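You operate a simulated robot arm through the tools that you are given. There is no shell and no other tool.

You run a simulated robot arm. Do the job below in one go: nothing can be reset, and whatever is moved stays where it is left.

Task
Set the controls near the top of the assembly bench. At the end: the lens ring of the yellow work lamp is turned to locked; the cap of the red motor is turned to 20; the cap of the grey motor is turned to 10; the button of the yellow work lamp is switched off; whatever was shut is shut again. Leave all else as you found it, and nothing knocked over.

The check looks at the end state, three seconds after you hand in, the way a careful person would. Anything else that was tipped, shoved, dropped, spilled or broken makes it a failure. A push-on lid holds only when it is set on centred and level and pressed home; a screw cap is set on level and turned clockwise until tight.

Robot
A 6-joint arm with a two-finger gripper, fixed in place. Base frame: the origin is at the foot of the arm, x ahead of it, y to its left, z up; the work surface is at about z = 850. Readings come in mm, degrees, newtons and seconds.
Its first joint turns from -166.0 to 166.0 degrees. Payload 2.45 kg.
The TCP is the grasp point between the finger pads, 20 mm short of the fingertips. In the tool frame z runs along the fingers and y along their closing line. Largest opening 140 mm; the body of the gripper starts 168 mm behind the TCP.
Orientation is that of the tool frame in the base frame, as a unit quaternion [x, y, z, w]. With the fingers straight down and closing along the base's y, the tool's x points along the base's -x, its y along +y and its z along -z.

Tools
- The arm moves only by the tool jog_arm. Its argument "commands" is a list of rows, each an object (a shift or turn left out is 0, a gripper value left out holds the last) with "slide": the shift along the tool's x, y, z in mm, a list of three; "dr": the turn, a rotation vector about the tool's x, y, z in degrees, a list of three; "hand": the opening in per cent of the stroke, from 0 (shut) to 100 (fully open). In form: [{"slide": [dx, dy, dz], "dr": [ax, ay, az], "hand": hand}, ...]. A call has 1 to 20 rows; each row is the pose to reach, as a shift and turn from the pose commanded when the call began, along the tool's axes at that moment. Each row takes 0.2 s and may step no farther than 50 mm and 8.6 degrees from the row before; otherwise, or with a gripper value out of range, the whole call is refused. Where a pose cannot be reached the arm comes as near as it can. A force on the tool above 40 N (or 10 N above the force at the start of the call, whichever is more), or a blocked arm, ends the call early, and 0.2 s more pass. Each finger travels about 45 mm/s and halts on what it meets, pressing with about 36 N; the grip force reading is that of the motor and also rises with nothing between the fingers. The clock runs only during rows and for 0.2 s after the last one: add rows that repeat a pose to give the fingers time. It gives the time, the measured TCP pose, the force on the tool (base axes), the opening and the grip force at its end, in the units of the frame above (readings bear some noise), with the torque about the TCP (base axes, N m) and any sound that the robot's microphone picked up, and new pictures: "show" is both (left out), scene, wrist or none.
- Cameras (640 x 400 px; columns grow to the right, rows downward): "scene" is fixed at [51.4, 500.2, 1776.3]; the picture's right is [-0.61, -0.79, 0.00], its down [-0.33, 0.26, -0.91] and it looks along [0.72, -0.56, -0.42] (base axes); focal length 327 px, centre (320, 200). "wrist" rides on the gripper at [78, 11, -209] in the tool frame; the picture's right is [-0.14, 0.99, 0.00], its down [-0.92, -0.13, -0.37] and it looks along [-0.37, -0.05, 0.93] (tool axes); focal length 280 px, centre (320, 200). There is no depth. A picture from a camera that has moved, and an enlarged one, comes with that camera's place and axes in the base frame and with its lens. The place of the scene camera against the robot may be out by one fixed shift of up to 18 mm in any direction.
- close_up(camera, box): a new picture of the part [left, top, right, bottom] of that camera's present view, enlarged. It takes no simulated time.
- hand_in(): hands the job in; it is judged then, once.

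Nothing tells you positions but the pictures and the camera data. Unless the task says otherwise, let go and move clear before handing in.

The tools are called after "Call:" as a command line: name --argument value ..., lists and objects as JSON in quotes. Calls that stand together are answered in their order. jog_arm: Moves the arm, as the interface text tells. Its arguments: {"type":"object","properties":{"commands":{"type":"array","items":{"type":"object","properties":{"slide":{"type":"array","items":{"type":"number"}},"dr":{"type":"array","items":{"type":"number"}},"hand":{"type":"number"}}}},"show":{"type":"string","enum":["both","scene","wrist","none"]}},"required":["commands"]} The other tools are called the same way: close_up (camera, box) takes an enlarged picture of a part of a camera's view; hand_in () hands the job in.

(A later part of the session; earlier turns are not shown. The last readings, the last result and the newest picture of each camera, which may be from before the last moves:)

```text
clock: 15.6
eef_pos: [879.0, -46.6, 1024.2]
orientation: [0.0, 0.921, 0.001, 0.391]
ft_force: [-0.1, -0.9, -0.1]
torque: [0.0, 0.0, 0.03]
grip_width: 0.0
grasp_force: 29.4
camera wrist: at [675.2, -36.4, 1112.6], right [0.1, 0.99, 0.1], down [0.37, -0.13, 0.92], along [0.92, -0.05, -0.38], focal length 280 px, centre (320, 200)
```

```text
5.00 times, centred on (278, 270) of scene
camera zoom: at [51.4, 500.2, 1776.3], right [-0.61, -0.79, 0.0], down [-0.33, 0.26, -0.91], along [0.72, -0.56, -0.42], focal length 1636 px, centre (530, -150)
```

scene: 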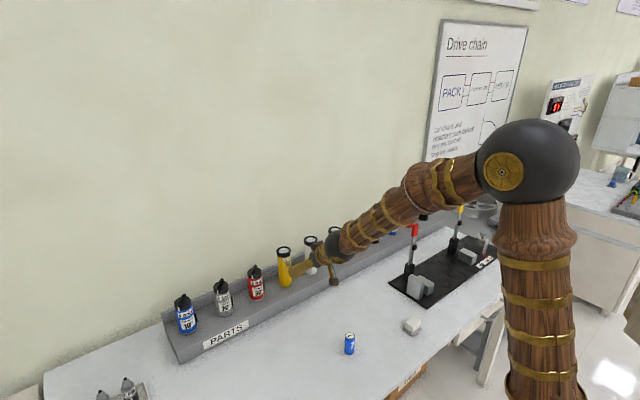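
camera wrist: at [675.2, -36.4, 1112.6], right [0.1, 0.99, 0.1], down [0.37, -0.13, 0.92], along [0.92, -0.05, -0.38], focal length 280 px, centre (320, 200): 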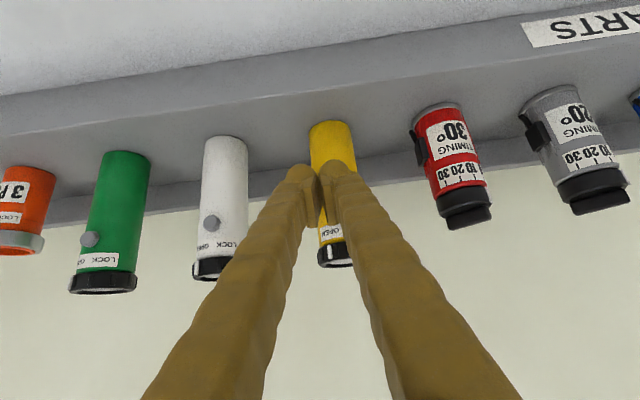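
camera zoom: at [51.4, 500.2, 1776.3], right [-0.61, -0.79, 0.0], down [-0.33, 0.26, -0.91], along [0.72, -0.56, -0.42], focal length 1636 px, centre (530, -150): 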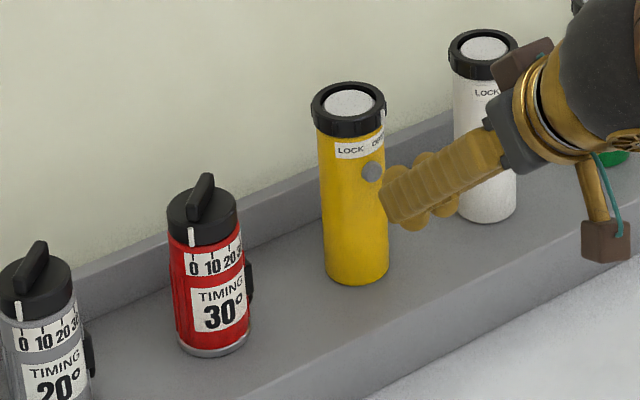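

The lamp settled back upright, but it is free-standing and tips at under 1 N, so the button has to be squeezed between two fingers instead of pushed. First I'll back away and look at the lenses for any on/off cue.

Call:
close_up --camera "scene" --box '[274, 232, 320, 262]'

Call:
close_up --camera "scene" --box '[320, 220, 350, 240]'

Call:
jog_arm --commands '[{"slide": [0, 0, -30], "hand": 0}, {"slide": [0, 10, -75], "hand": 30}, {"slide": [0, 13, -120], "hand": 60}, {"slide": [0, 13, -120], "dr": [0, 8, 0], "hand": 60}, {"slide": [0, 13, -120], "dr": [0, 16, 0], "hand": 60}, {"slide": [0, 13, -120], "dr": [0, 24, 0], "hand": 60}, {"slide": [0, 13, -120], "dr": [0, 32, 0], "hand": 60}, {"slide": [0, 13, -120], "dr": [0, 40, 0], "hand": 60}, {"slide": [0, 13, -120], "dr": [0, 46, 0], "hand": 60}, {"slide": [0, 13, -120], "dr": [0, 46, 0], "hand": 60}]'

```text
13.33 times, centred on (297, 247) of scene
camera zoom: at [51.4, 500.2, 1776.3], right [-0.61, -0.79, 0.0], down [-0.33, 0.26, -0.91], along [0.72, -0.56, -0.42], focal length 4363 px, centre (627, -427)
```

zoom: 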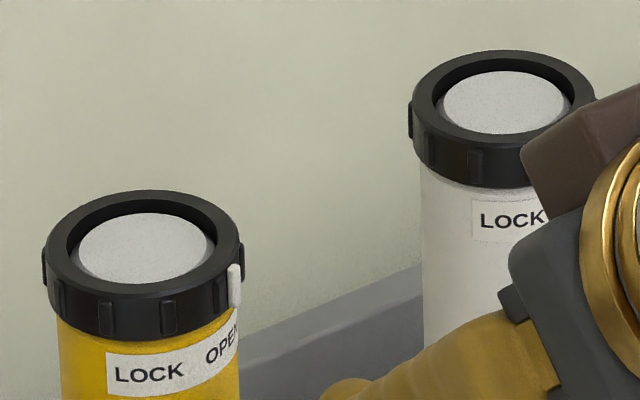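

```text
16.00 times, centred on (335, 230) of scene
camera zoom: at [51.4, 500.2, 1776.3], right [-0.61, -0.79, 0.0], down [-0.33, 0.26, -0.91], along [0.72, -0.56, -0.42], focal length 5236 px, centre (80, -280)
```

zoom: 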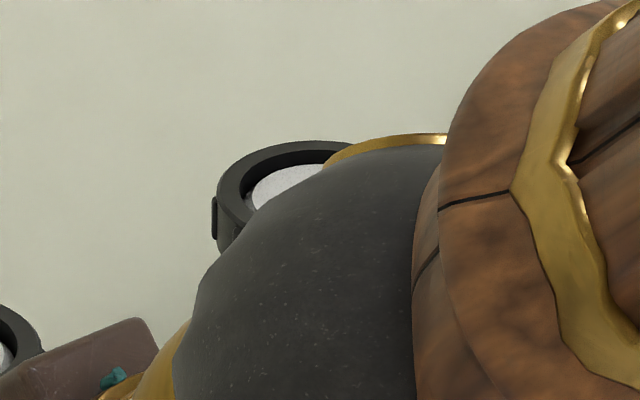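

```text
clock: 17.8
eef_pos: [790.9, -33.8, 1106.6]
orientation: [0.0, 1.0, 0.0, 0.0]
ft_force: [-0.2, 0.2, -0.2]
torque: [0.04, -0.03, -0.02]
grip_width: 84.1
grasp_force: 0.1
camera wrist: at [715.2, -22.7, 1315.7], right [0.14, 0.99, 0.0], down [0.92, -0.13, 0.37], along [0.36, -0.05, -0.93], focal length 280 px, centre (320, 200)
```

scene: 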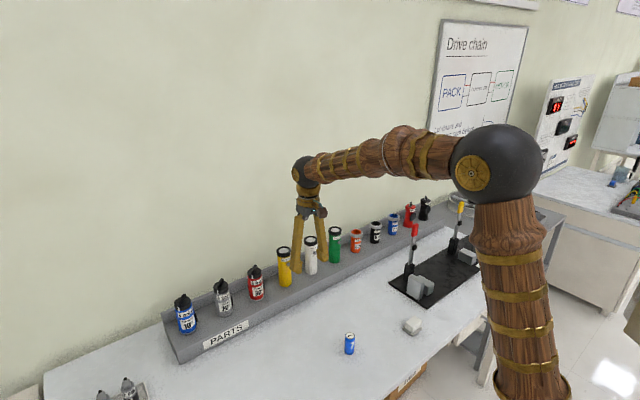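
wrist: 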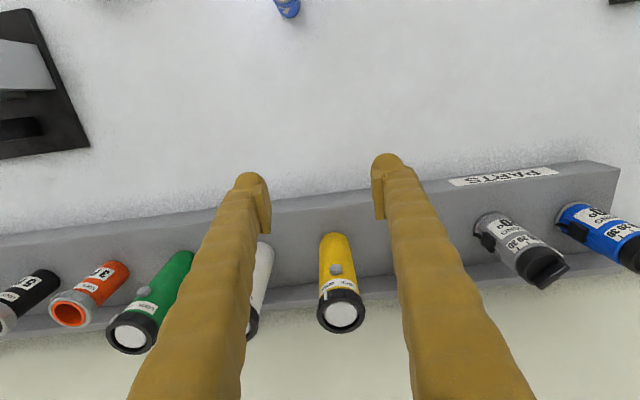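

The lenses give no on/off cue. I'll use a sideways squeeze: fingers closing along x, with the tool leaned from the +y side so the pads meet the button in front and the body behind, under the ring. I'll rise and yaw first, clear of everything.

Call:
jog_arm --commands '[{"slide": [-10, 2, -40]}, {"slide": [-30, 5, -80]}, {"slide": [-50, 9, -113], "dr": [0, 0, -8]}, {"slide": [-69, 9, -113], "dr": [0, 0, -16]}, {"slide": [-69, 9, -113], "dr": [0, 0, -24]}, {"slide": [-69, 9, -113], "dr": [0, 0, -32]}, {"slide": [-69, 9, -113], "dr": [0, 0, -40]}, {"slide": [-69, 9, -113], "dr": [0, 0, -48]}, {"slide": [-69, 9, -113], "dr": [0, 0, -56]}, {"slide": [-69, 9, -113], "dr": [0, 0, -64]}, {"slide": [-69, 9, -113], "dr": [0, 0, -72]}, {"slide": [-69, 9, -113], "dr": [0, 0, -80]}, {"slide": [-69, 9, -113], "dr": [0, 0, -88]}, {"slide": [-69, 9, -113], "dr": [0, 0, -90]}, {"slide": [-69, 9, -113], "dr": [0, 0, -90]}]'

```text
clock: 21.0
eef_pos: [861.1, -23.0, 1220.6]
orientation: [-0.707, 0.707, 0.0, 0.001]
ft_force: [-0.9, 0.6, 0.1]
torque: [0.02, -0.03, -0.01]
grip_width: 84.2
grasp_force: 0.1
camera wrist: at [851.5, -103.4, 1428.7], right [-0.99, 0.14, 0.0], down [0.13, 0.92, 0.37], along [0.05, 0.36, -0.93], focal length 280 px, centre (320, 200)
```

scene: 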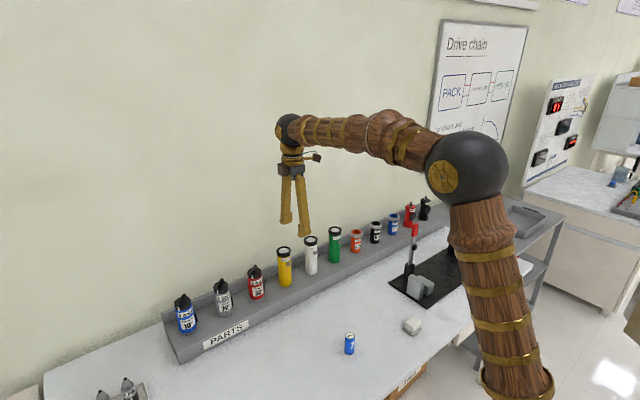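
wrist: 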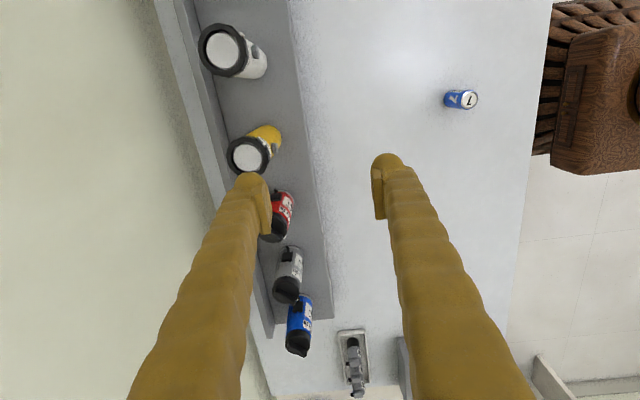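

Call:
close_up --camera "wrist" --box '[190, 100, 310, 190]'

Call:
close_up --camera "wrist" --box '[240, 180, 340, 360]'

```text
4.44 times, centred on (250, 145) of wrist
camera zoom: at [851.5, -103.4, 1428.7], right [-0.99, 0.14, 0.0], down [0.13, 0.92, 0.37], along [0.05, 0.36, -0.93], focal length 1246 px, centre (631, 444)
```

zoom: 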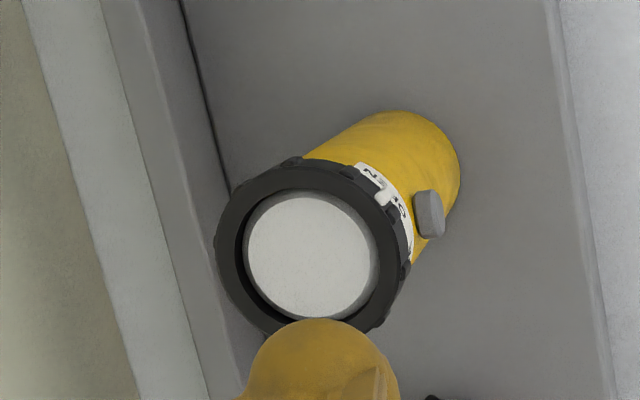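

```text
2.22 times, centred on (290, 270) of wrist
camera zoom: at [851.5, -103.4, 1428.7], right [-0.99, 0.14, 0.0], down [0.13, 0.92, 0.37], along [0.05, 0.36, -0.93], focal length 623 px, centre (387, 44)
```

zoom: 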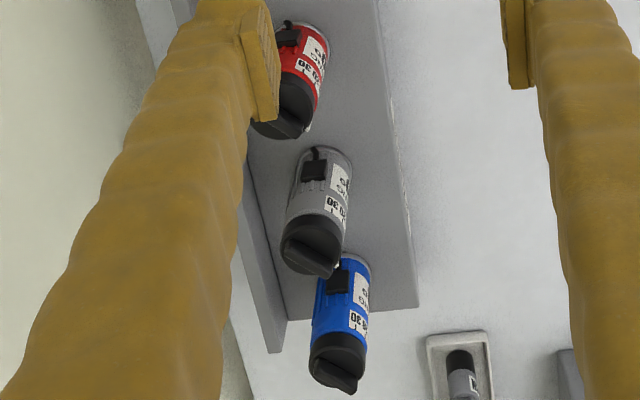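

Call:
jog_arm --commands '[{"slide": [0, -20, 0], "dr": [0, 8, 0]}, {"slide": [-4, -40, 0], "dr": [0, 16, 0]}, {"slide": [-8, -60, 8], "dr": [0, 24, 0]}, {"slide": [-13, -80, 16], "dr": [0, 32, 0]}, {"slide": [-18, -96.4, 24], "dr": [0, 40, 0]}, {"slide": [-23, -96.4, 32], "dr": [0, 48, 0]}, {"slide": [-23, -96.4, 40], "dr": [0, 50, 0]}, {"slide": [-23, -96.4, 40], "dr": [0, 50, 0]}]'

```text
clock: 22.8
eef_pos: [957.8, -1.2, 1179.4]
orientation: [0.641, -0.641, 0.299, 0.298]
ft_force: [-0.4, -0.8, -0.9]
torque: [-0.01, -0.02, 0.0]
grip_width: 84.1
grasp_force: 0.1
camera wrist: at [947.9, 108.7, 1374.1], right [-0.99, 0.09, -0.11], down [0.13, 0.87, -0.47], along [0.05, -0.48, -0.88], focal length 280 px, centre (320, 200)
```

scene: 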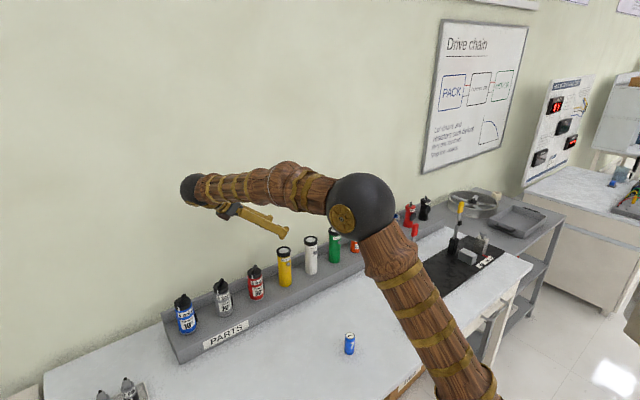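
wrist: 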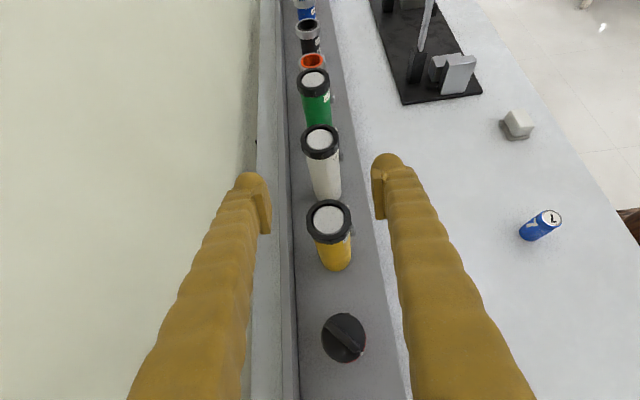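

Call:
close_up --camera "wrist" --box '[280, 180, 400, 280]'

Call:
close_up --camera "wrist" --box '[290, 290, 400, 380]'

```text
4.00 times, centred on (340, 230) of wrist
camera zoom: at [947.9, 108.7, 1374.1], right [-0.99, 0.09, -0.11], down [0.13, 0.87, -0.47], along [0.05, -0.48, -0.88], focal length 1122 px, centre (240, 80)
```

zoom: 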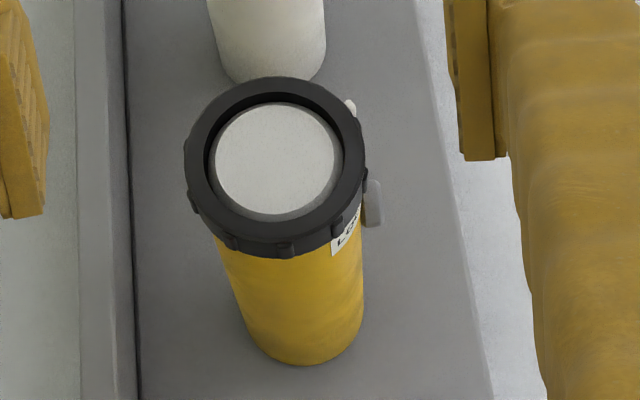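

```text
4.44 times, centred on (345, 335) of wrist
camera zoom: at [947.9, 108.7, 1374.1], right [-0.99, 0.09, -0.11], down [0.13, 0.87, -0.47], along [0.05, -0.48, -0.88], focal length 1246 px, centre (209, -400)
```

zoom: 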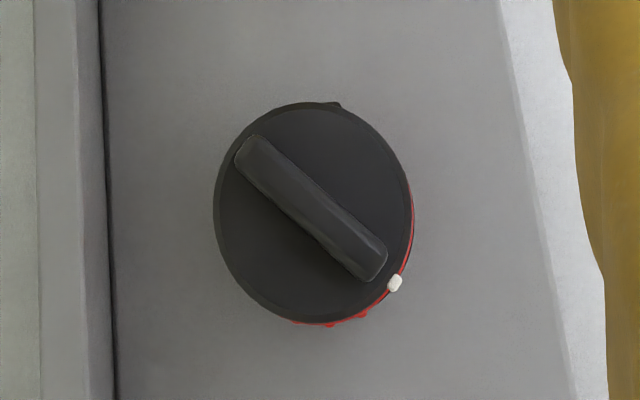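

From this side view the lamp body spans x≈933–982, with the button face at x≈926, about 5 mm proud of the ring. The fingers are open 84 mm, so I'll descend with one on each side of the lamp, stopping partway to check.

Call:
jog_arm --commands '[{"slide": [-20, 1, 21]}, {"slide": [-41, 2, 43]}, {"slide": [-61.7, 2.8, 64.9]}, {"slide": [-61.7, 2.8, 64.9]}]'

```text
clock: 23.8
eef_pos: [953.9, -12.2, 1091.1]
orientation: [0.641, -0.641, 0.3, 0.298]
ft_force: [-0.5, -0.3, 0.1]
torque: [0.0, 0.0, 0.0]
grip_width: 84.0
grasp_force: 0.2
camera wrist: at [945.2, 97.6, 1285.4], right [-0.99, 0.09, -0.11], down [0.13, 0.87, -0.47], along [0.05, -0.48, -0.88], focal length 280 px, centre (320, 200)
```

scene: 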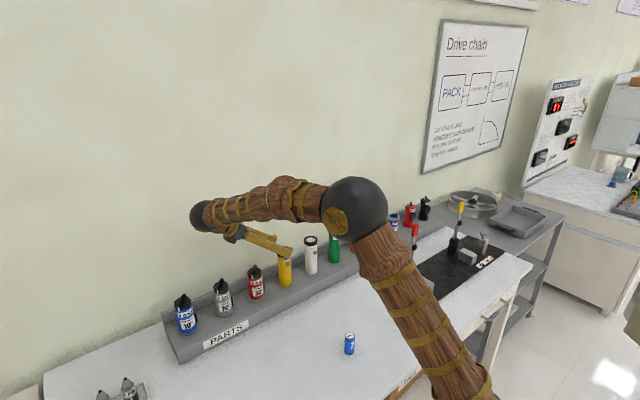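
wrist: 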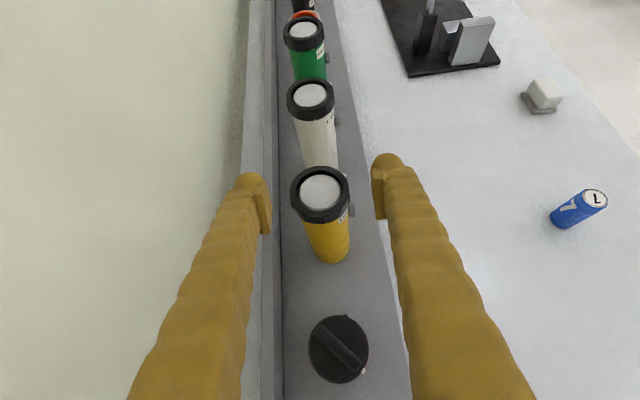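

Call:
jog_arm --commands '[{"slide": [-18, -0.4, 18]}, {"slide": [-36, -0.8, 36]}, {"slide": [-55.4, -1.1, 55.4]}, {"slide": [-55.4, -1.1, 55.4]}]'

Call:
close_up --camera "wrist" --box '[230, 120, 410, 270]'

Call:
close_up --camera "scene" --box '[220, 215, 330, 300]'

```text
clock: 24.8
eef_pos: [957.2, -19.0, 1014.0]
orientation: [-0.641, 0.641, -0.299, -0.299]
ft_force: [-0.9, 0.2, 0.2]
torque: [-0.02, -0.02, 0.01]
grip_width: 84.1
grasp_force: 0.1
camera wrist: at [948.0, 90.8, 1207.2], right [-0.99, 0.09, -0.11], down [0.13, 0.87, -0.47], along [0.05, -0.48, -0.88], focal length 280 px, centre (320, 200)
```

scene: 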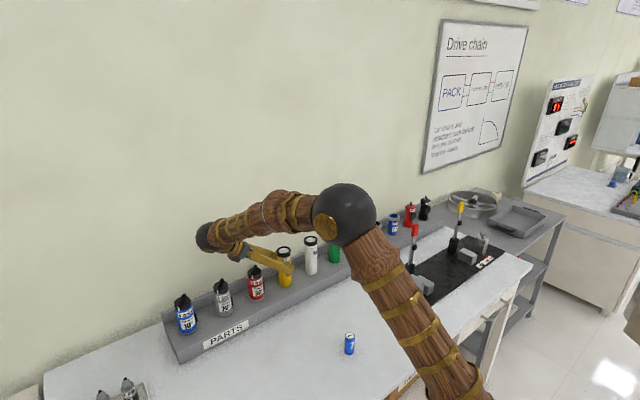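
wrist: 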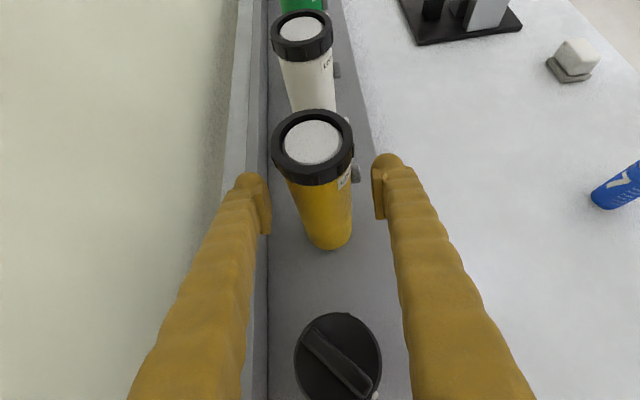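

```text
2.67 times, centred on (320, 195) of wrist
camera zoom: at [948.0, 90.8, 1207.2], right [-0.99, 0.09, -0.11], down [0.13, 0.87, -0.47], along [0.05, -0.48, -0.88], focal length 748 px, centre (320, 213)
```

zoom: 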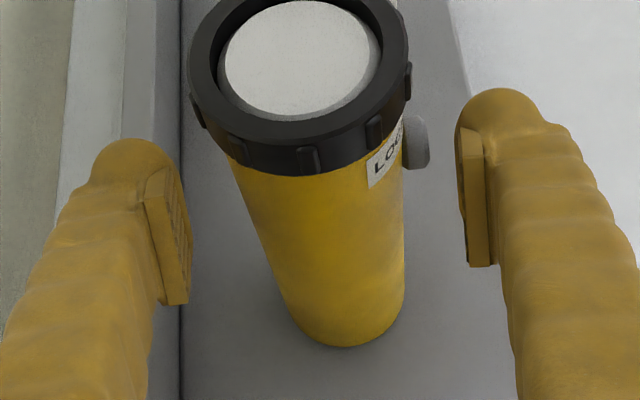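

```text
4.71 times, centred on (275, 258) of scene
camera zoom: at [51.4, 500.2, 1776.3], right [-0.61, -0.79, 0.0], down [-0.33, 0.26, -0.91], along [0.72, -0.56, -0.42], focal length 1540 px, centre (532, -71)
```

zoom: 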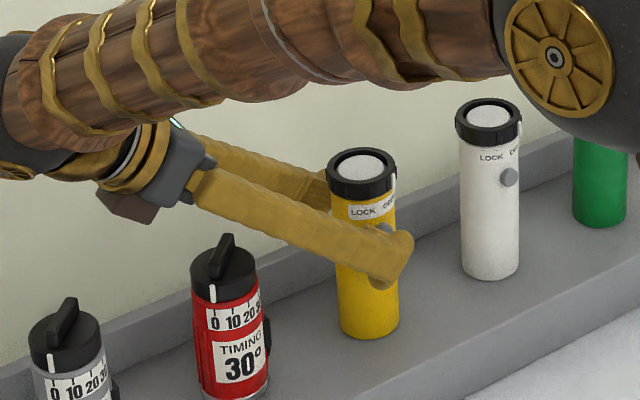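

The pads sit level with the button and below the ring. I'll centre a touch and close to just short of contact.

Call:
jog_arm --commands '[{"slide": [0, 1.3, 0], "hand": 55}, {"slide": [0, 1.3, 0], "hand": 50}, {"slide": [0, 1.3, 0], "hand": 46}, {"slide": [0, 1.3, 0], "hand": 44}, {"slide": [0, 1.3, 0], "hand": 44}]' --show "wrist"

Call:
close_up --camera "wrist" --box '[230, 120, 410, 270]'

Call:
close_up --camera "scene" --box '[260, 235, 320, 300]'

```text
clock: 26.0
eef_pos: [957.6, -18.3, 1012.7]
orientation: [0.642, -0.64, 0.3, 0.298]
ft_force: [0.1, 0.1, -0.2]
torque: [0.01, 0.02, -0.01]
grip_width: 62.0
grasp_force: 0.1
camera wrist: at [946.4, 90.6, 1207.0], right [-0.99, 0.09, -0.11], down [0.13, 0.87, -0.47], along [0.05, -0.48, -0.88], focal length 280 px, centre (320, 200)
```

wrist: 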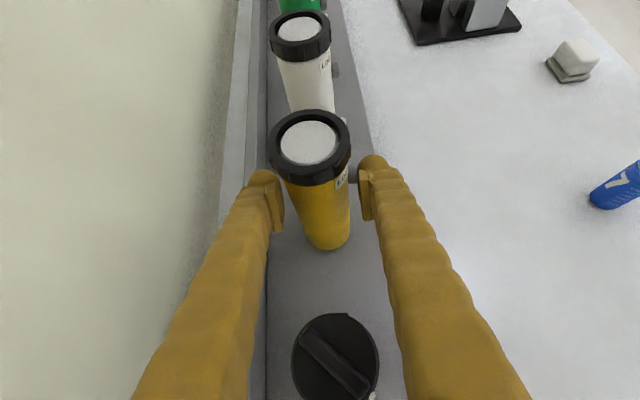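

```text
2.67 times, centred on (320, 195) of wrist
camera zoom: at [946.4, 90.6, 1207.0], right [-0.99, 0.09, -0.11], down [0.13, 0.87, -0.47], along [0.05, -0.48, -0.88], focal length 748 px, centre (320, 213)
```

zoom: 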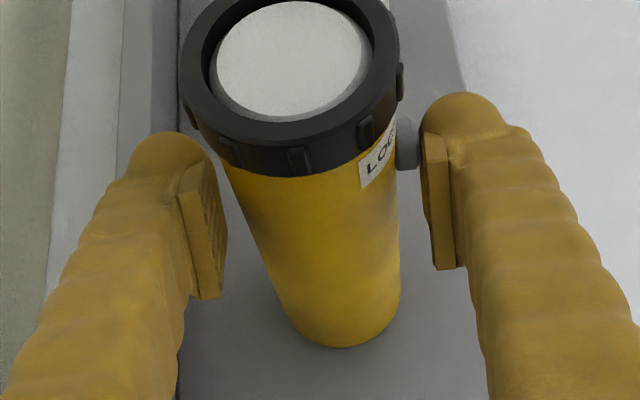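

```text
6.15 times, centred on (290, 268) of scene
camera zoom: at [51.4, 500.2, 1776.3], right [-0.61, -0.79, 0.0], down [-0.33, 0.26, -0.91], along [0.72, -0.56, -0.42], focal length 2014 px, centre (505, -215)
```

zoom: 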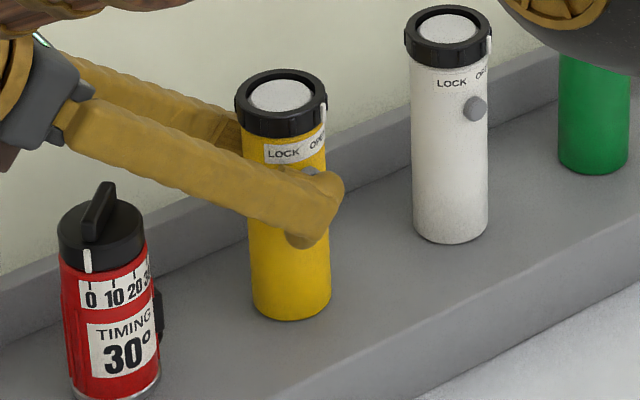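

Call:
jog_arm --commands '[{"hand": 43}, {"hand": 42}, {"hand": 41.5}, {"hand": 41.5}]' --show "none"

Call:
close_up --camera "wrist" --box '[230, 120, 410, 270]'

```text
clock: 27.0
eef_pos: [956.4, -18.7, 1013.4]
orientation: [0.641, -0.641, 0.299, 0.298]
ft_force: [-0.5, -0.4, 0.2]
torque: [-0.01, 0.01, -0.01]
grip_width: 58.6
grasp_force: 0.2
```

```text
2.67 times, centred on (320, 195) of wrist
camera zoom: at [946.4, 90.6, 1207.0], right [-0.99, 0.09, -0.11], down [0.13, 0.87, -0.47], along [0.05, -0.48, -0.88], focal length 748 px, centre (320, 213)
```

zoom: 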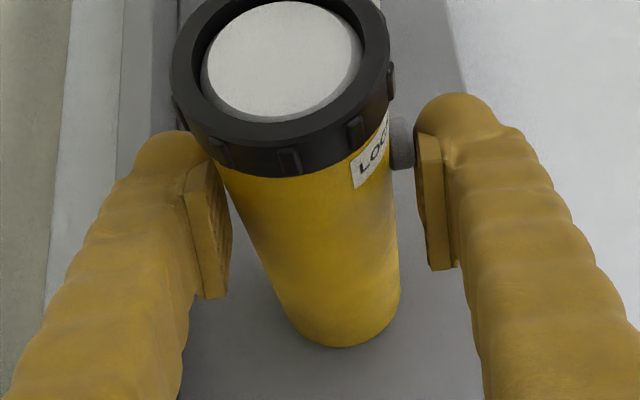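

The front pad touched first and is tilting the lamp slightly back. I'll shift the gripper about 2.5 mm toward −x and then keep closing.

Call:
jog_arm --commands '[{"slide": [0, 1.2, 0], "hand": 41.5}, {"slide": [0, 2.5, 0], "hand": 41.5}, {"slide": [0, 2.5, 0], "hand": 41.5}]' --show "none"

Call:
close_up --camera "wrist" --box '[230, 120, 410, 270]'

```text
clock: 27.8
eef_pos: [953.4, -19.1, 1012.2]
orientation: [0.641, -0.641, 0.299, 0.298]
ft_force: [0.6, -0.2, 0.0]
torque: [-0.01, 0.02, 0.05]
grip_width: 58.5
grasp_force: 0.5
```

```text
2.67 times, centred on (320, 195) of wrist
camera zoom: at [943.3, 90.8, 1206.6], right [-0.99, 0.09, -0.11], down [0.13, 0.87, -0.47], along [0.05, -0.48, -0.88], focal length 748 px, centre (320, 213)
```

zoom: 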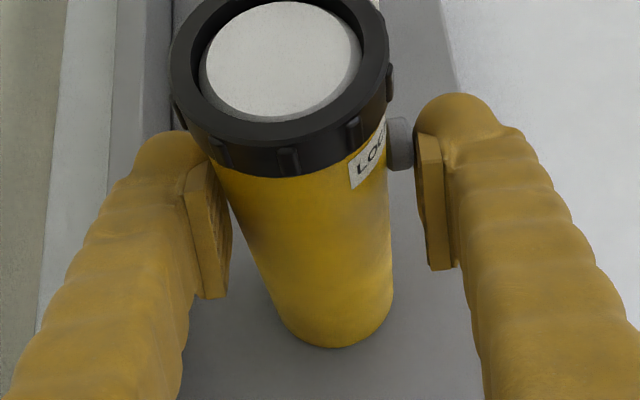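

Call:
jog_arm --commands '[{"hand": 41}, {"hand": 40.5}, {"hand": 40}, {"hand": 40}]' --show "none"

Call:
close_up --camera "wrist" --box '[230, 120, 410, 270]'

```text
clock: 28.8
eef_pos: [953.0, -16.7, 1013.1]
orientation: [0.641, -0.64, 0.3, 0.298]
ft_force: [0.4, -0.3, 0.2]
torque: [0.0, -0.03, 0.02]
grip_width: 57.4
grasp_force: 1.5
```

```text
2.67 times, centred on (320, 195) of wrist
camera zoom: at [943.3, 90.8, 1206.6], right [-0.99, 0.09, -0.11], down [0.13, 0.87, -0.47], along [0.05, -0.48, -0.88], focal length 748 px, centre (320, 213)
```

zoom: 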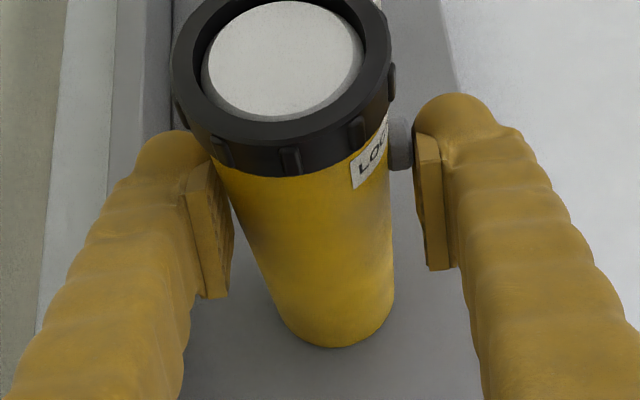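

Both pads now touch (width 57.4, slight grip force). I'll squeeze on in small steps to press the button.

Call:
jog_arm --commands '[{"hand": 39.5}, {"hand": 39}, {"hand": 38.5}, {"hand": 38}, {"hand": 38}]' --show "none"

Call:
close_up --camera "wrist" --box '[230, 120, 410, 270]'

```text
clock: 30.0
eef_pos: [954.2, -17.4, 1012.9]
orientation: [0.641, -0.641, 0.298, 0.299]
ft_force: [-0.5, 0.6, -0.3]
torque: [-0.02, -0.01, -0.01]
grip_width: 55.8
grasp_force: 2.4
heard: click, click, click, click
```

```text
2.67 times, centred on (320, 195) of wrist
camera zoom: at [943.3, 90.8, 1206.6], right [-0.99, 0.09, -0.11], down [0.13, 0.87, -0.47], along [0.05, -0.48, -0.88], focal length 748 px, centre (320, 213)
```

zoom: 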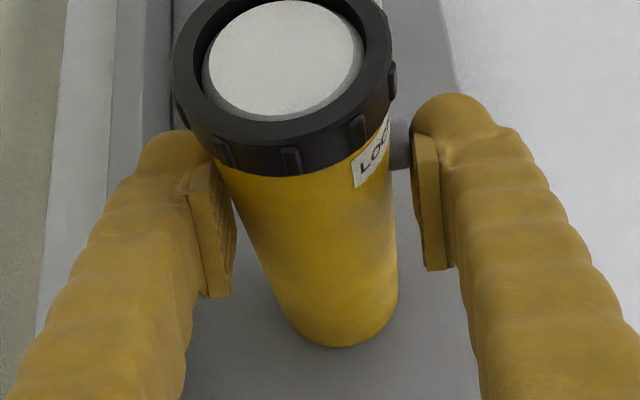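

I heard four clicks during that squeeze, so the count matters. I'll look at the lamp before doing anything else.

Call:
close_up --camera "scene" --box '[260, 235, 324, 285]'

Call:
close_up --camera "wrist" --box '[260, 0, 370, 200]'

Call:
close_up --camera "wrist" --box '[325, 145, 365, 175]'

```text
8.00 times, centred on (292, 260) of scene
camera zoom: at [51.4, 500.2, 1776.3], right [-0.61, -0.79, 0.0], down [-0.33, 0.26, -0.91], along [0.72, -0.56, -0.42], focal length 2618 px, centre (544, -280)
```

zoom: 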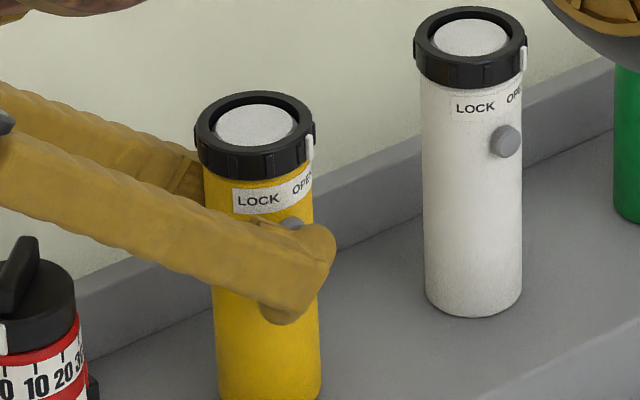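

```text
2.00 times, centred on (315, 100) of wrist
camera zoom: at [943.3, 90.8, 1206.6], right [-0.99, 0.09, -0.11], down [0.13, 0.87, -0.47], along [0.05, -0.48, -0.88], focal length 561 px, centre (330, 400)
```

zoom: 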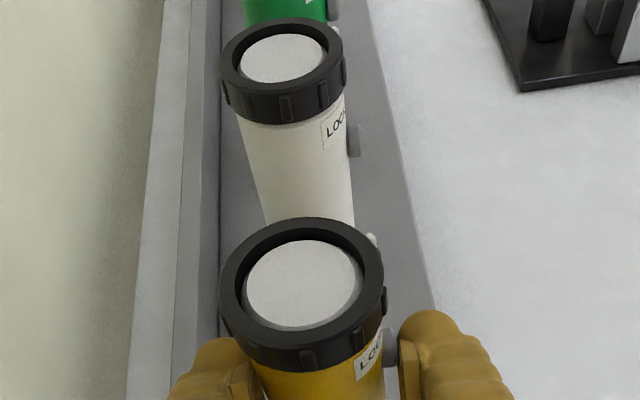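

```text
13.33 times, centred on (345, 160) of wrist
camera zoom: at [943.3, 90.8, 1206.6], right [-0.99, 0.09, -0.11], down [0.13, 0.87, -0.47], along [0.05, -0.48, -0.88], focal length 3738 px, centre (-13, 733)
```

zoom: 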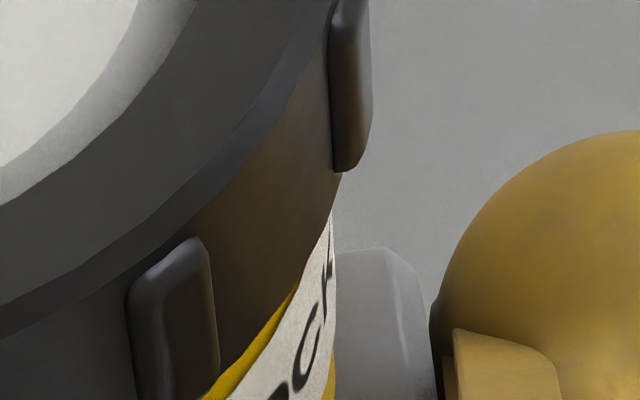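

Call:
jog_arm --commands '[{"hand": 38}, {"hand": 38}]' --show "none"

```text
clock: 30.6
eef_pos: [953.4, -16.9, 1013.1]
orientation: [0.641, -0.641, 0.299, 0.298]
ft_force: [-0.3, 0.4, -0.6]
torque: [0.03, -0.03, -0.01]
grip_width: 54.5
grasp_force: 2.4
```

Call:
jog_arm --commands '[{"hand": 38}, {"hand": 38}, {"hand": 38}]' --show "none"

Call:
close_up --camera "wrist" --box '[230, 120, 410, 270]'

```text
clock: 31.4
eef_pos: [953.5, -17.9, 1013.0]
orientation: [0.641, -0.641, 0.299, 0.299]
ft_force: [-1.3, 0.1, 0.7]
torque: [-0.02, 0.04, 0.0]
grip_width: 55.9
grasp_force: 1.8
```

```text
2.67 times, centred on (320, 195) of wrist
camera zoom: at [943.3, 90.8, 1206.6], right [-0.99, 0.09, -0.11], down [0.13, 0.87, -0.47], along [0.05, -0.48, -0.88], focal length 748 px, centre (320, 213)
```

zoom: 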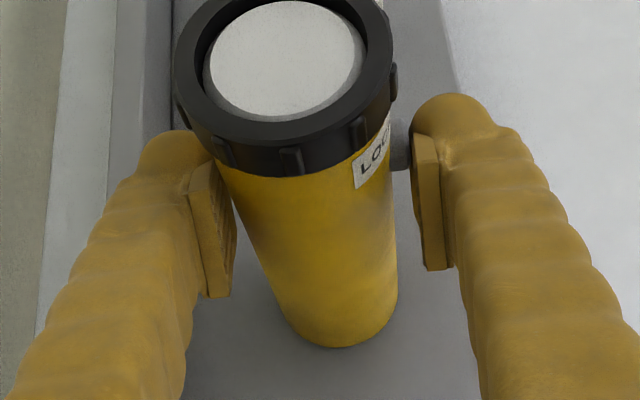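

Call:
jog_arm --commands '[{"hand": 36}, {"hand": 34}, {"hand": 32}, {"hand": 32}, {"hand": 32}]' --show "none"

Call:
close_up --camera "wrist" --box '[230, 120, 410, 270]'

Call:
close_up --camera "scene" --box '[260, 235, 324, 285]'

```text
clock: 32.6
eef_pos: [952.8, -17.5, 1013.6]
orientation: [0.642, -0.64, 0.3, 0.297]
ft_force: [1.3, 0.0, 1.5]
torque: [-0.02, 0.0, 0.01]
grip_width: 49.8
grasp_force: 36.3
```

```text
2.67 times, centred on (320, 195) of wrist
camera zoom: at [943.3, 90.8, 1206.6], right [-0.99, 0.09, -0.11], down [0.13, 0.87, -0.47], along [0.05, -0.48, -0.88], focal length 748 px, centre (320, 213)
```

zoom: 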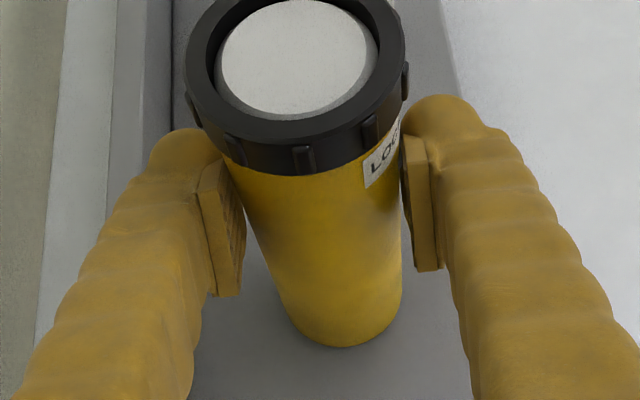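

```text
8.00 times, centred on (292, 260) of scene
camera zoom: at [51.4, 500.2, 1776.3], right [-0.61, -0.79, 0.0], down [-0.33, 0.26, -0.91], along [0.72, -0.56, -0.42], focal length 2618 px, centre (544, -280)
```

zoom: 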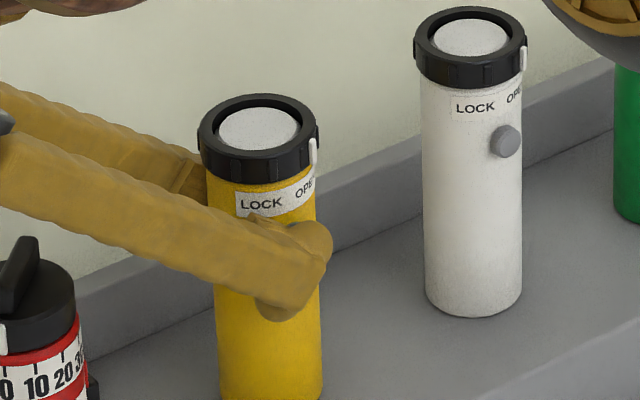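

The button is pressed fully home (width 49.8) with no more clicks. I'll release slowly and listen.

Call:
jog_arm --commands '[{"hand": 34}, {"hand": 36}, {"hand": 37}, {"hand": 38}, {"hand": 38}]' --show "none"

Call:
jog_arm --commands '[{"hand": 39}, {"hand": 40}, {"hand": 41}, {"hand": 42}, {"hand": 42}]' --show "none"

Call:
close_up --camera "wrist" --box '[230, 120, 410, 270]'

```text
clock: 33.8
eef_pos: [954.3, -18.0, 1012.7]
orientation: [0.642, -0.64, 0.299, 0.297]
ft_force: [-1.2, -0.1, -0.1]
torque: [-0.01, 0.03, 0.02]
grip_width: 56.0
grasp_force: 2.9
```

```text
clock: 35.0
eef_pos: [952.5, -18.8, 1013.2]
orientation: [0.642, -0.64, 0.301, 0.298]
ft_force: [-0.5, 0.5, -0.3]
torque: [-0.01, -0.04, -0.01]
grip_width: 59.1
grasp_force: 0.2
heard: click
```

```text
2.67 times, centred on (320, 195) of wrist
camera zoom: at [943.4, 90.8, 1206.6], right [-0.99, 0.09, -0.11], down [0.13, 0.87, -0.47], along [0.05, -0.48, -0.88], focal length 748 px, centre (320, 213)
```

zoom: 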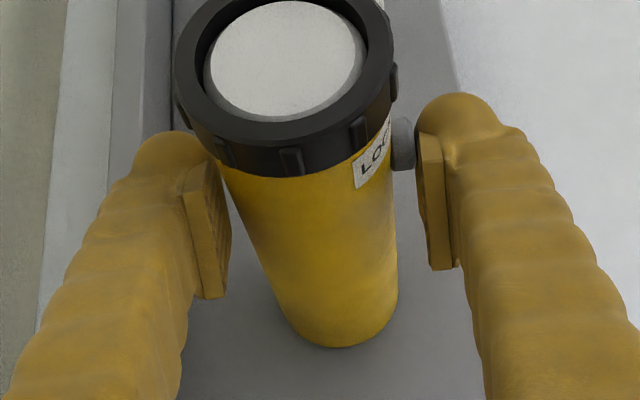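

Call:
close_up --camera "wrist" --box '[325, 145, 365, 175]'

Call:
close_up --camera "wrist" --box '[260, 0, 370, 200]'

Call:
close_up --camera "scene" --box '[260, 235, 324, 285]'

```text
13.33 times, centred on (345, 160) of wrist
camera zoom: at [943.4, 90.8, 1206.6], right [-0.99, 0.09, -0.11], down [0.13, 0.87, -0.47], along [0.05, -0.48, -0.88], focal length 3738 px, centre (-13, 733)
```

zoom: 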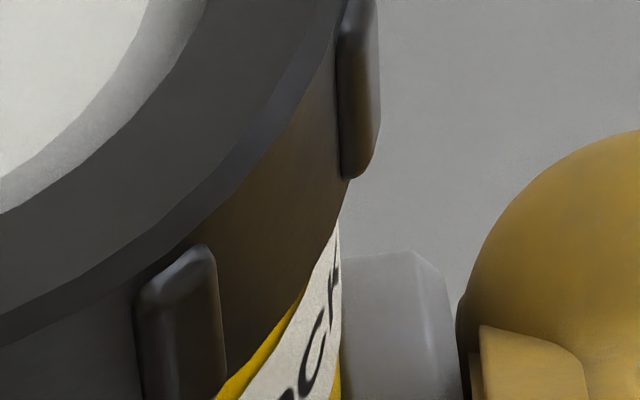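

```text
2.00 times, centred on (315, 100) of wrist
camera zoom: at [943.4, 90.8, 1206.6], right [-0.99, 0.09, -0.11], down [0.13, 0.87, -0.47], along [0.05, -0.48, -0.88], focal length 561 px, centre (330, 400)
```

zoom: 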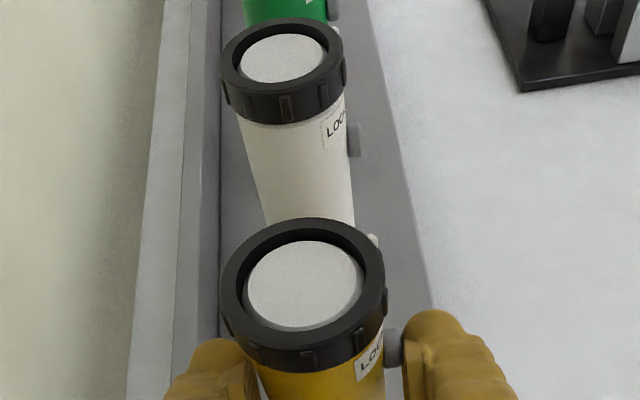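

```text
8.00 times, centred on (292, 260) of scene
camera zoom: at [51.4, 500.2, 1776.3], right [-0.61, -0.79, 0.0], down [-0.33, 0.26, -0.91], along [0.72, -0.56, -0.42], focal length 2618 px, centre (544, -280)
```

zoom: 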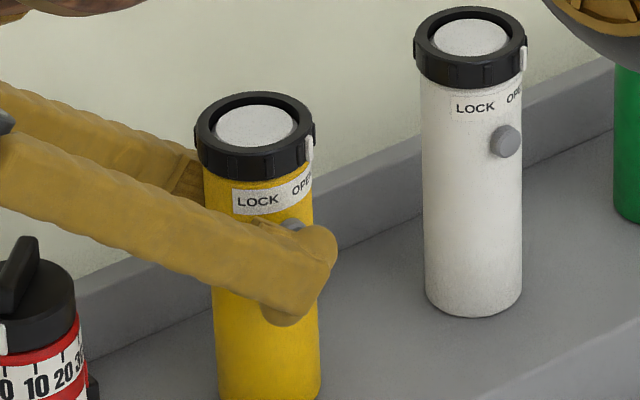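

No visible change in the lens or button yet. I'll do one quick, clean full press and release, counting clicks on each half and watching the lens.

Call:
jog_arm --commands '[{"hand": 30}, {"hand": 30}, {"hand": 30}]' --show "none"

Call:
close_up --camera "wrist" --box '[260, 0, 370, 200]'

Call:
jog_arm --commands '[{"hand": 44}, {"hand": 44}, {"hand": 44}]' --show "none"

Call:
close_up --camera "wrist" --box '[260, 0, 370, 200]'

Call:
close_up --camera "scene" --box '[260, 235, 324, 285]'

```text
clock: 35.8
eef_pos: [953.7, -19.1, 1013.8]
orientation: [-0.641, 0.641, -0.299, -0.299]
ft_force: [2.1, -0.4, 1.5]
torque: [0.01, -0.07, 0.0]
grip_width: 49.7
grasp_force: 36.0
heard: click
```

```text
2.00 times, centred on (315, 100) of wrist
camera zoom: at [943.4, 90.8, 1206.6], right [-0.99, 0.09, -0.11], down [0.13, 0.87, -0.47], along [0.05, -0.48, -0.88], focal length 561 px, centre (330, 400)
```

zoom: 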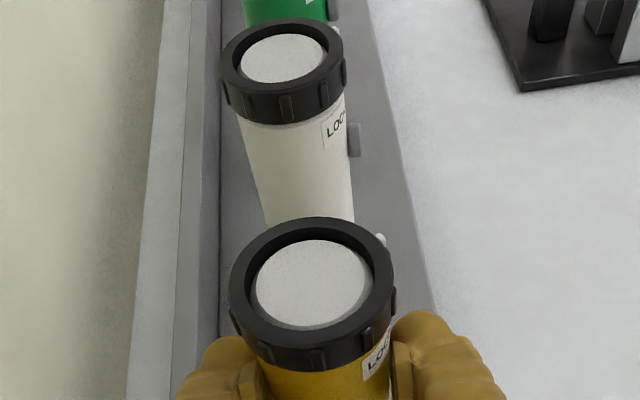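

```text
clock: 36.6
eef_pos: [953.4, -17.9, 1013.0]
orientation: [0.641, -0.64, 0.3, 0.298]
ft_force: [-0.9, -0.8, 0.1]
torque: [-0.01, 0.01, 0.0]
grip_width: 62.0
grasp_force: 0.2
```

```text
2.00 times, centred on (315, 100) of wrist
camera zoom: at [943.3, 90.8, 1206.6], right [-0.99, 0.09, -0.11], down [0.13, 0.87, -0.47], along [0.05, -0.48, -0.88], focal length 561 px, centre (330, 400)
```

zoom: 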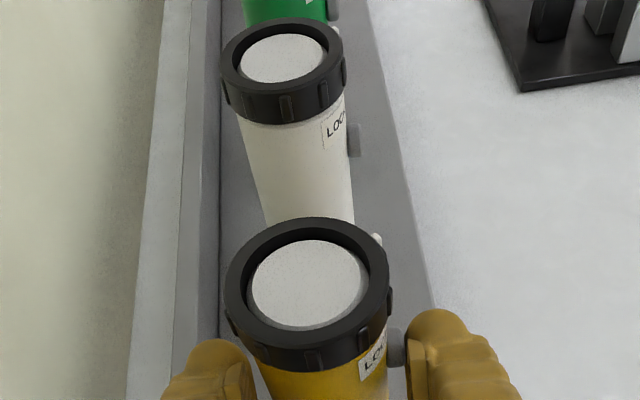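

```text
8.00 times, centred on (292, 260) of scene
camera zoom: at [51.4, 500.2, 1776.3], right [-0.61, -0.79, 0.0], down [-0.33, 0.26, -0.91], along [0.72, -0.56, -0.42], focal length 2618 px, centre (544, -280)
```

zoom: 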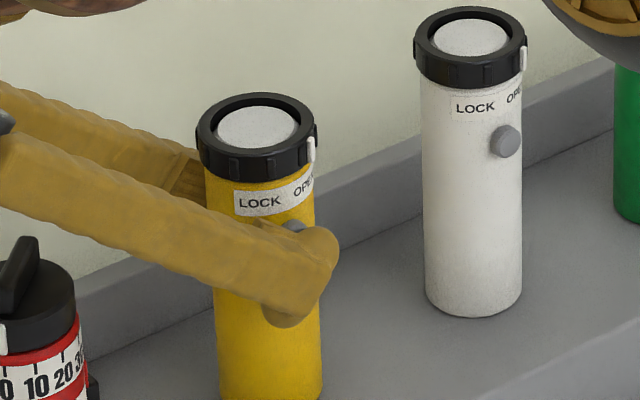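

Call:
close_up --camera "wrist" --box '[325, 145, 365, 175]'

Call:
close_up --camera "wrist" --box '[230, 120, 410, 270]'

```text
13.33 times, centred on (345, 160) of wrist
camera zoom: at [943.3, 90.8, 1206.6], right [-0.99, 0.09, -0.11], down [0.13, 0.87, -0.47], along [0.05, -0.48, -0.88], focal length 3738 px, centre (-13, 733)
```

zoom: 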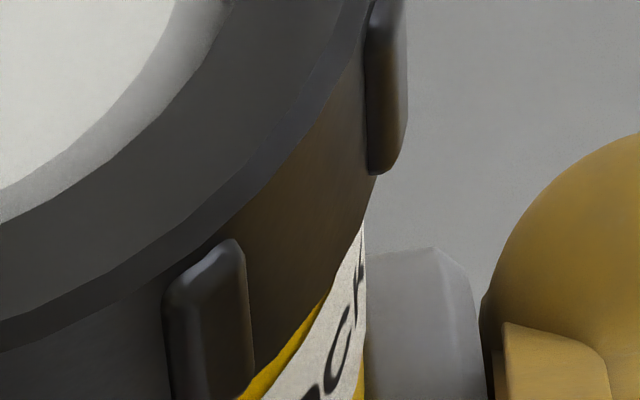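

```text
2.67 times, centred on (320, 195) of wrist
camera zoom: at [943.3, 90.8, 1206.6], right [-0.99, 0.09, -0.11], down [0.13, 0.87, -0.47], along [0.05, -0.48, -0.88], focal length 748 px, centre (320, 213)
```

zoom: 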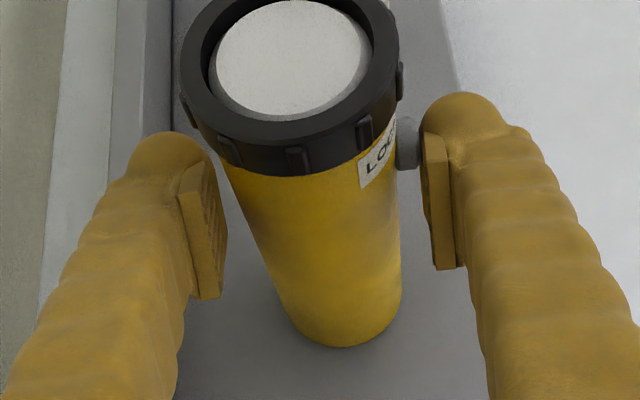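

Call:
close_up --camera "wrist" --box '[265, 5, 355, 185]'

Call:
close_up --camera "wrist" --box '[280, 115, 345, 165]'

Call:
close_up --camera "wrist" --box '[270, 5, 335, 55]'

Call:
close_up --camera "scene" --box '[272, 232, 318, 262]'

```text
2.22 times, centred on (310, 95) of wrist
camera zoom: at [943.3, 90.8, 1206.6], right [-0.99, 0.09, -0.11], down [0.13, 0.87, -0.47], along [0.05, -0.48, -0.88], focal length 623 px, centre (342, 433)
```

zoom: 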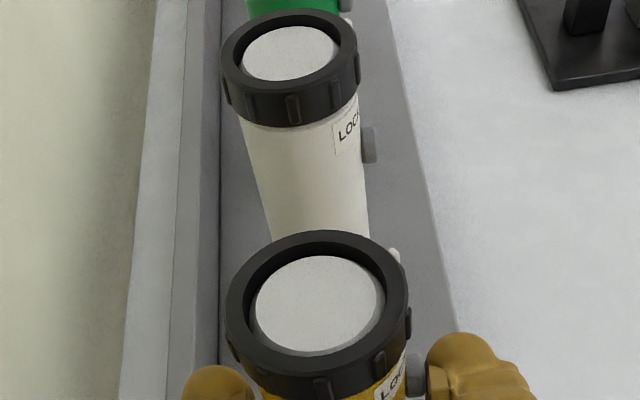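

```text
8.00 times, centred on (312, 140) of wrist
camera zoom: at [943.3, 90.8, 1206.6], right [-0.99, 0.09, -0.11], down [0.13, 0.87, -0.47], along [0.05, -0.48, -0.88], focal length 2243 px, centre (380, 680)
```

zoom: 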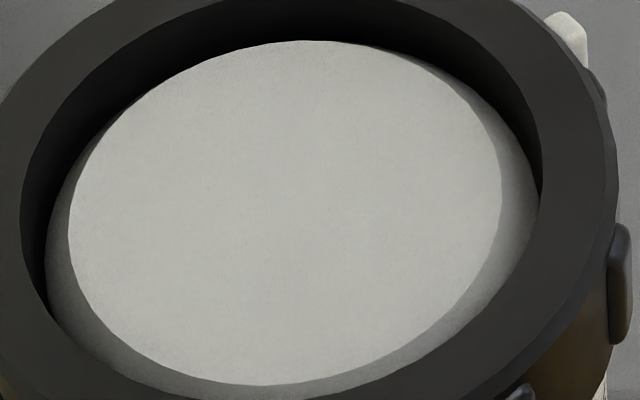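

```text
8.00 times, centred on (302, 30) of wrist
camera zoom: at [943.3, 90.8, 1206.6], right [-0.99, 0.09, -0.11], down [0.13, 0.87, -0.47], along [0.05, -0.48, -0.88], focal length 2243 px, centre (460, 1560)
```

zoom: 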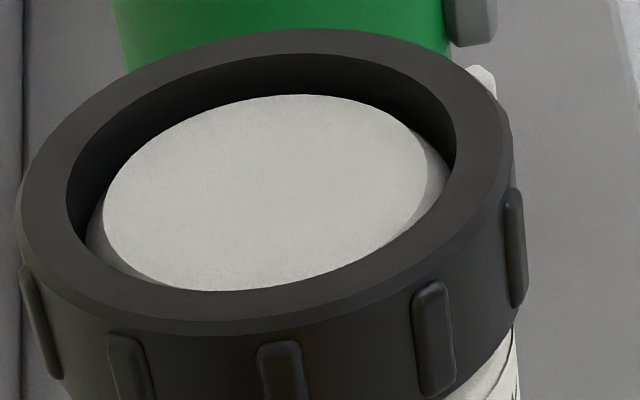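

```text
13.33 times, centred on (295, 247) of scene
camera zoom: at [51.4, 500.2, 1776.3], right [-0.61, -0.79, 0.0], down [-0.33, 0.26, -0.91], along [0.72, -0.56, -0.42], focal length 4363 px, centre (653, -427)
```

zoom: 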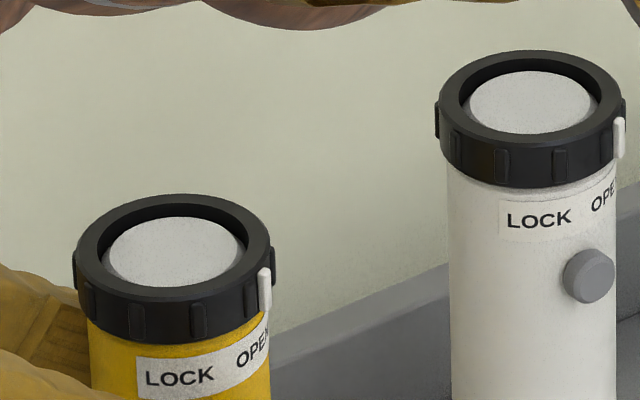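

Call:
jog_arm --commands '[{"hand": 52}, {"hand": 60}, {"hand": 60}, {"slide": [26.8, 0, -22.5], "hand": 60}, {"slide": [53.6, 0, -45], "hand": 60}, {"slide": [61, 0, -51], "hand": 60}, {"slide": [61, 0, -51], "hand": 60}]' --show "scene"

Call:
close_up --camera "scene" --box '[270, 240, 318, 280]'

Call:
close_up --camera "scene" --box '[286, 254, 310, 272]'

```text
clock: 38.2
eef_pos: [951.1, -18.0, 1091.8]
orientation: [0.641, -0.64, 0.3, 0.299]
ft_force: [-0.4, 0.0, -0.4]
torque: [-0.01, 0.01, 0.02]
grip_width: 83.7
grasp_force: 0.1
```

scene: 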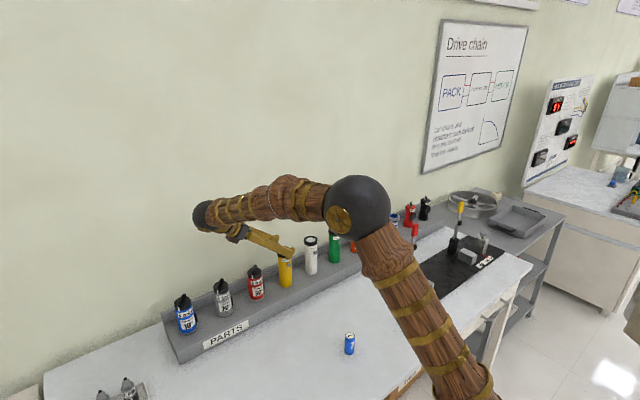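

```text
10.00 times, centred on (294, 260) of scene
camera zoom: at [51.4, 500.2, 1776.3], right [-0.61, -0.79, 0.0], down [-0.33, 0.26, -0.91], along [0.72, -0.56, -0.42], focal length 3272 px, centre (580, -400)
```

zoom: 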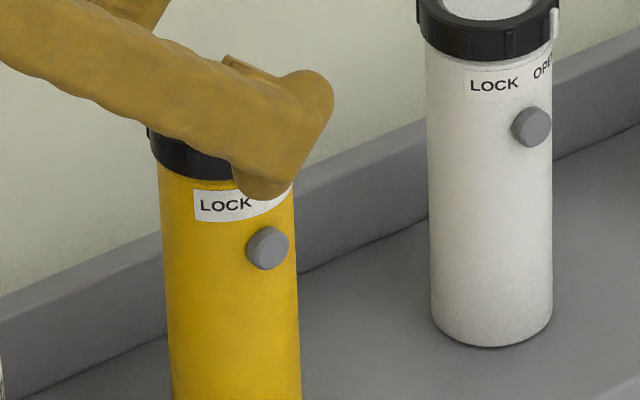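

```text
16.00 times, centred on (298, 263) of scene
camera zoom: at [51.4, 500.2, 1776.3], right [-0.61, -0.79, 0.0], down [-0.33, 0.26, -0.91], along [0.72, -0.56, -0.42], focal length 5236 px, centre (672, -808)
```

zoom: 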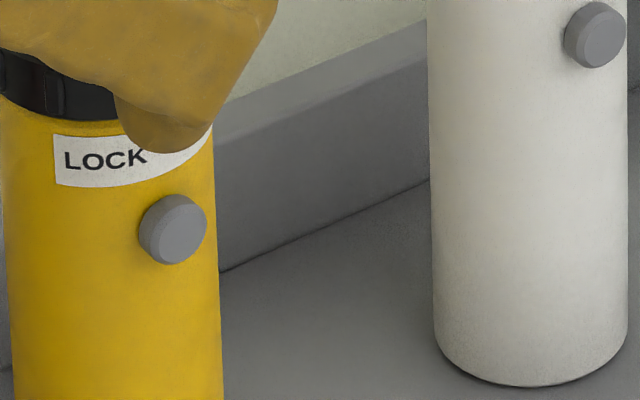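

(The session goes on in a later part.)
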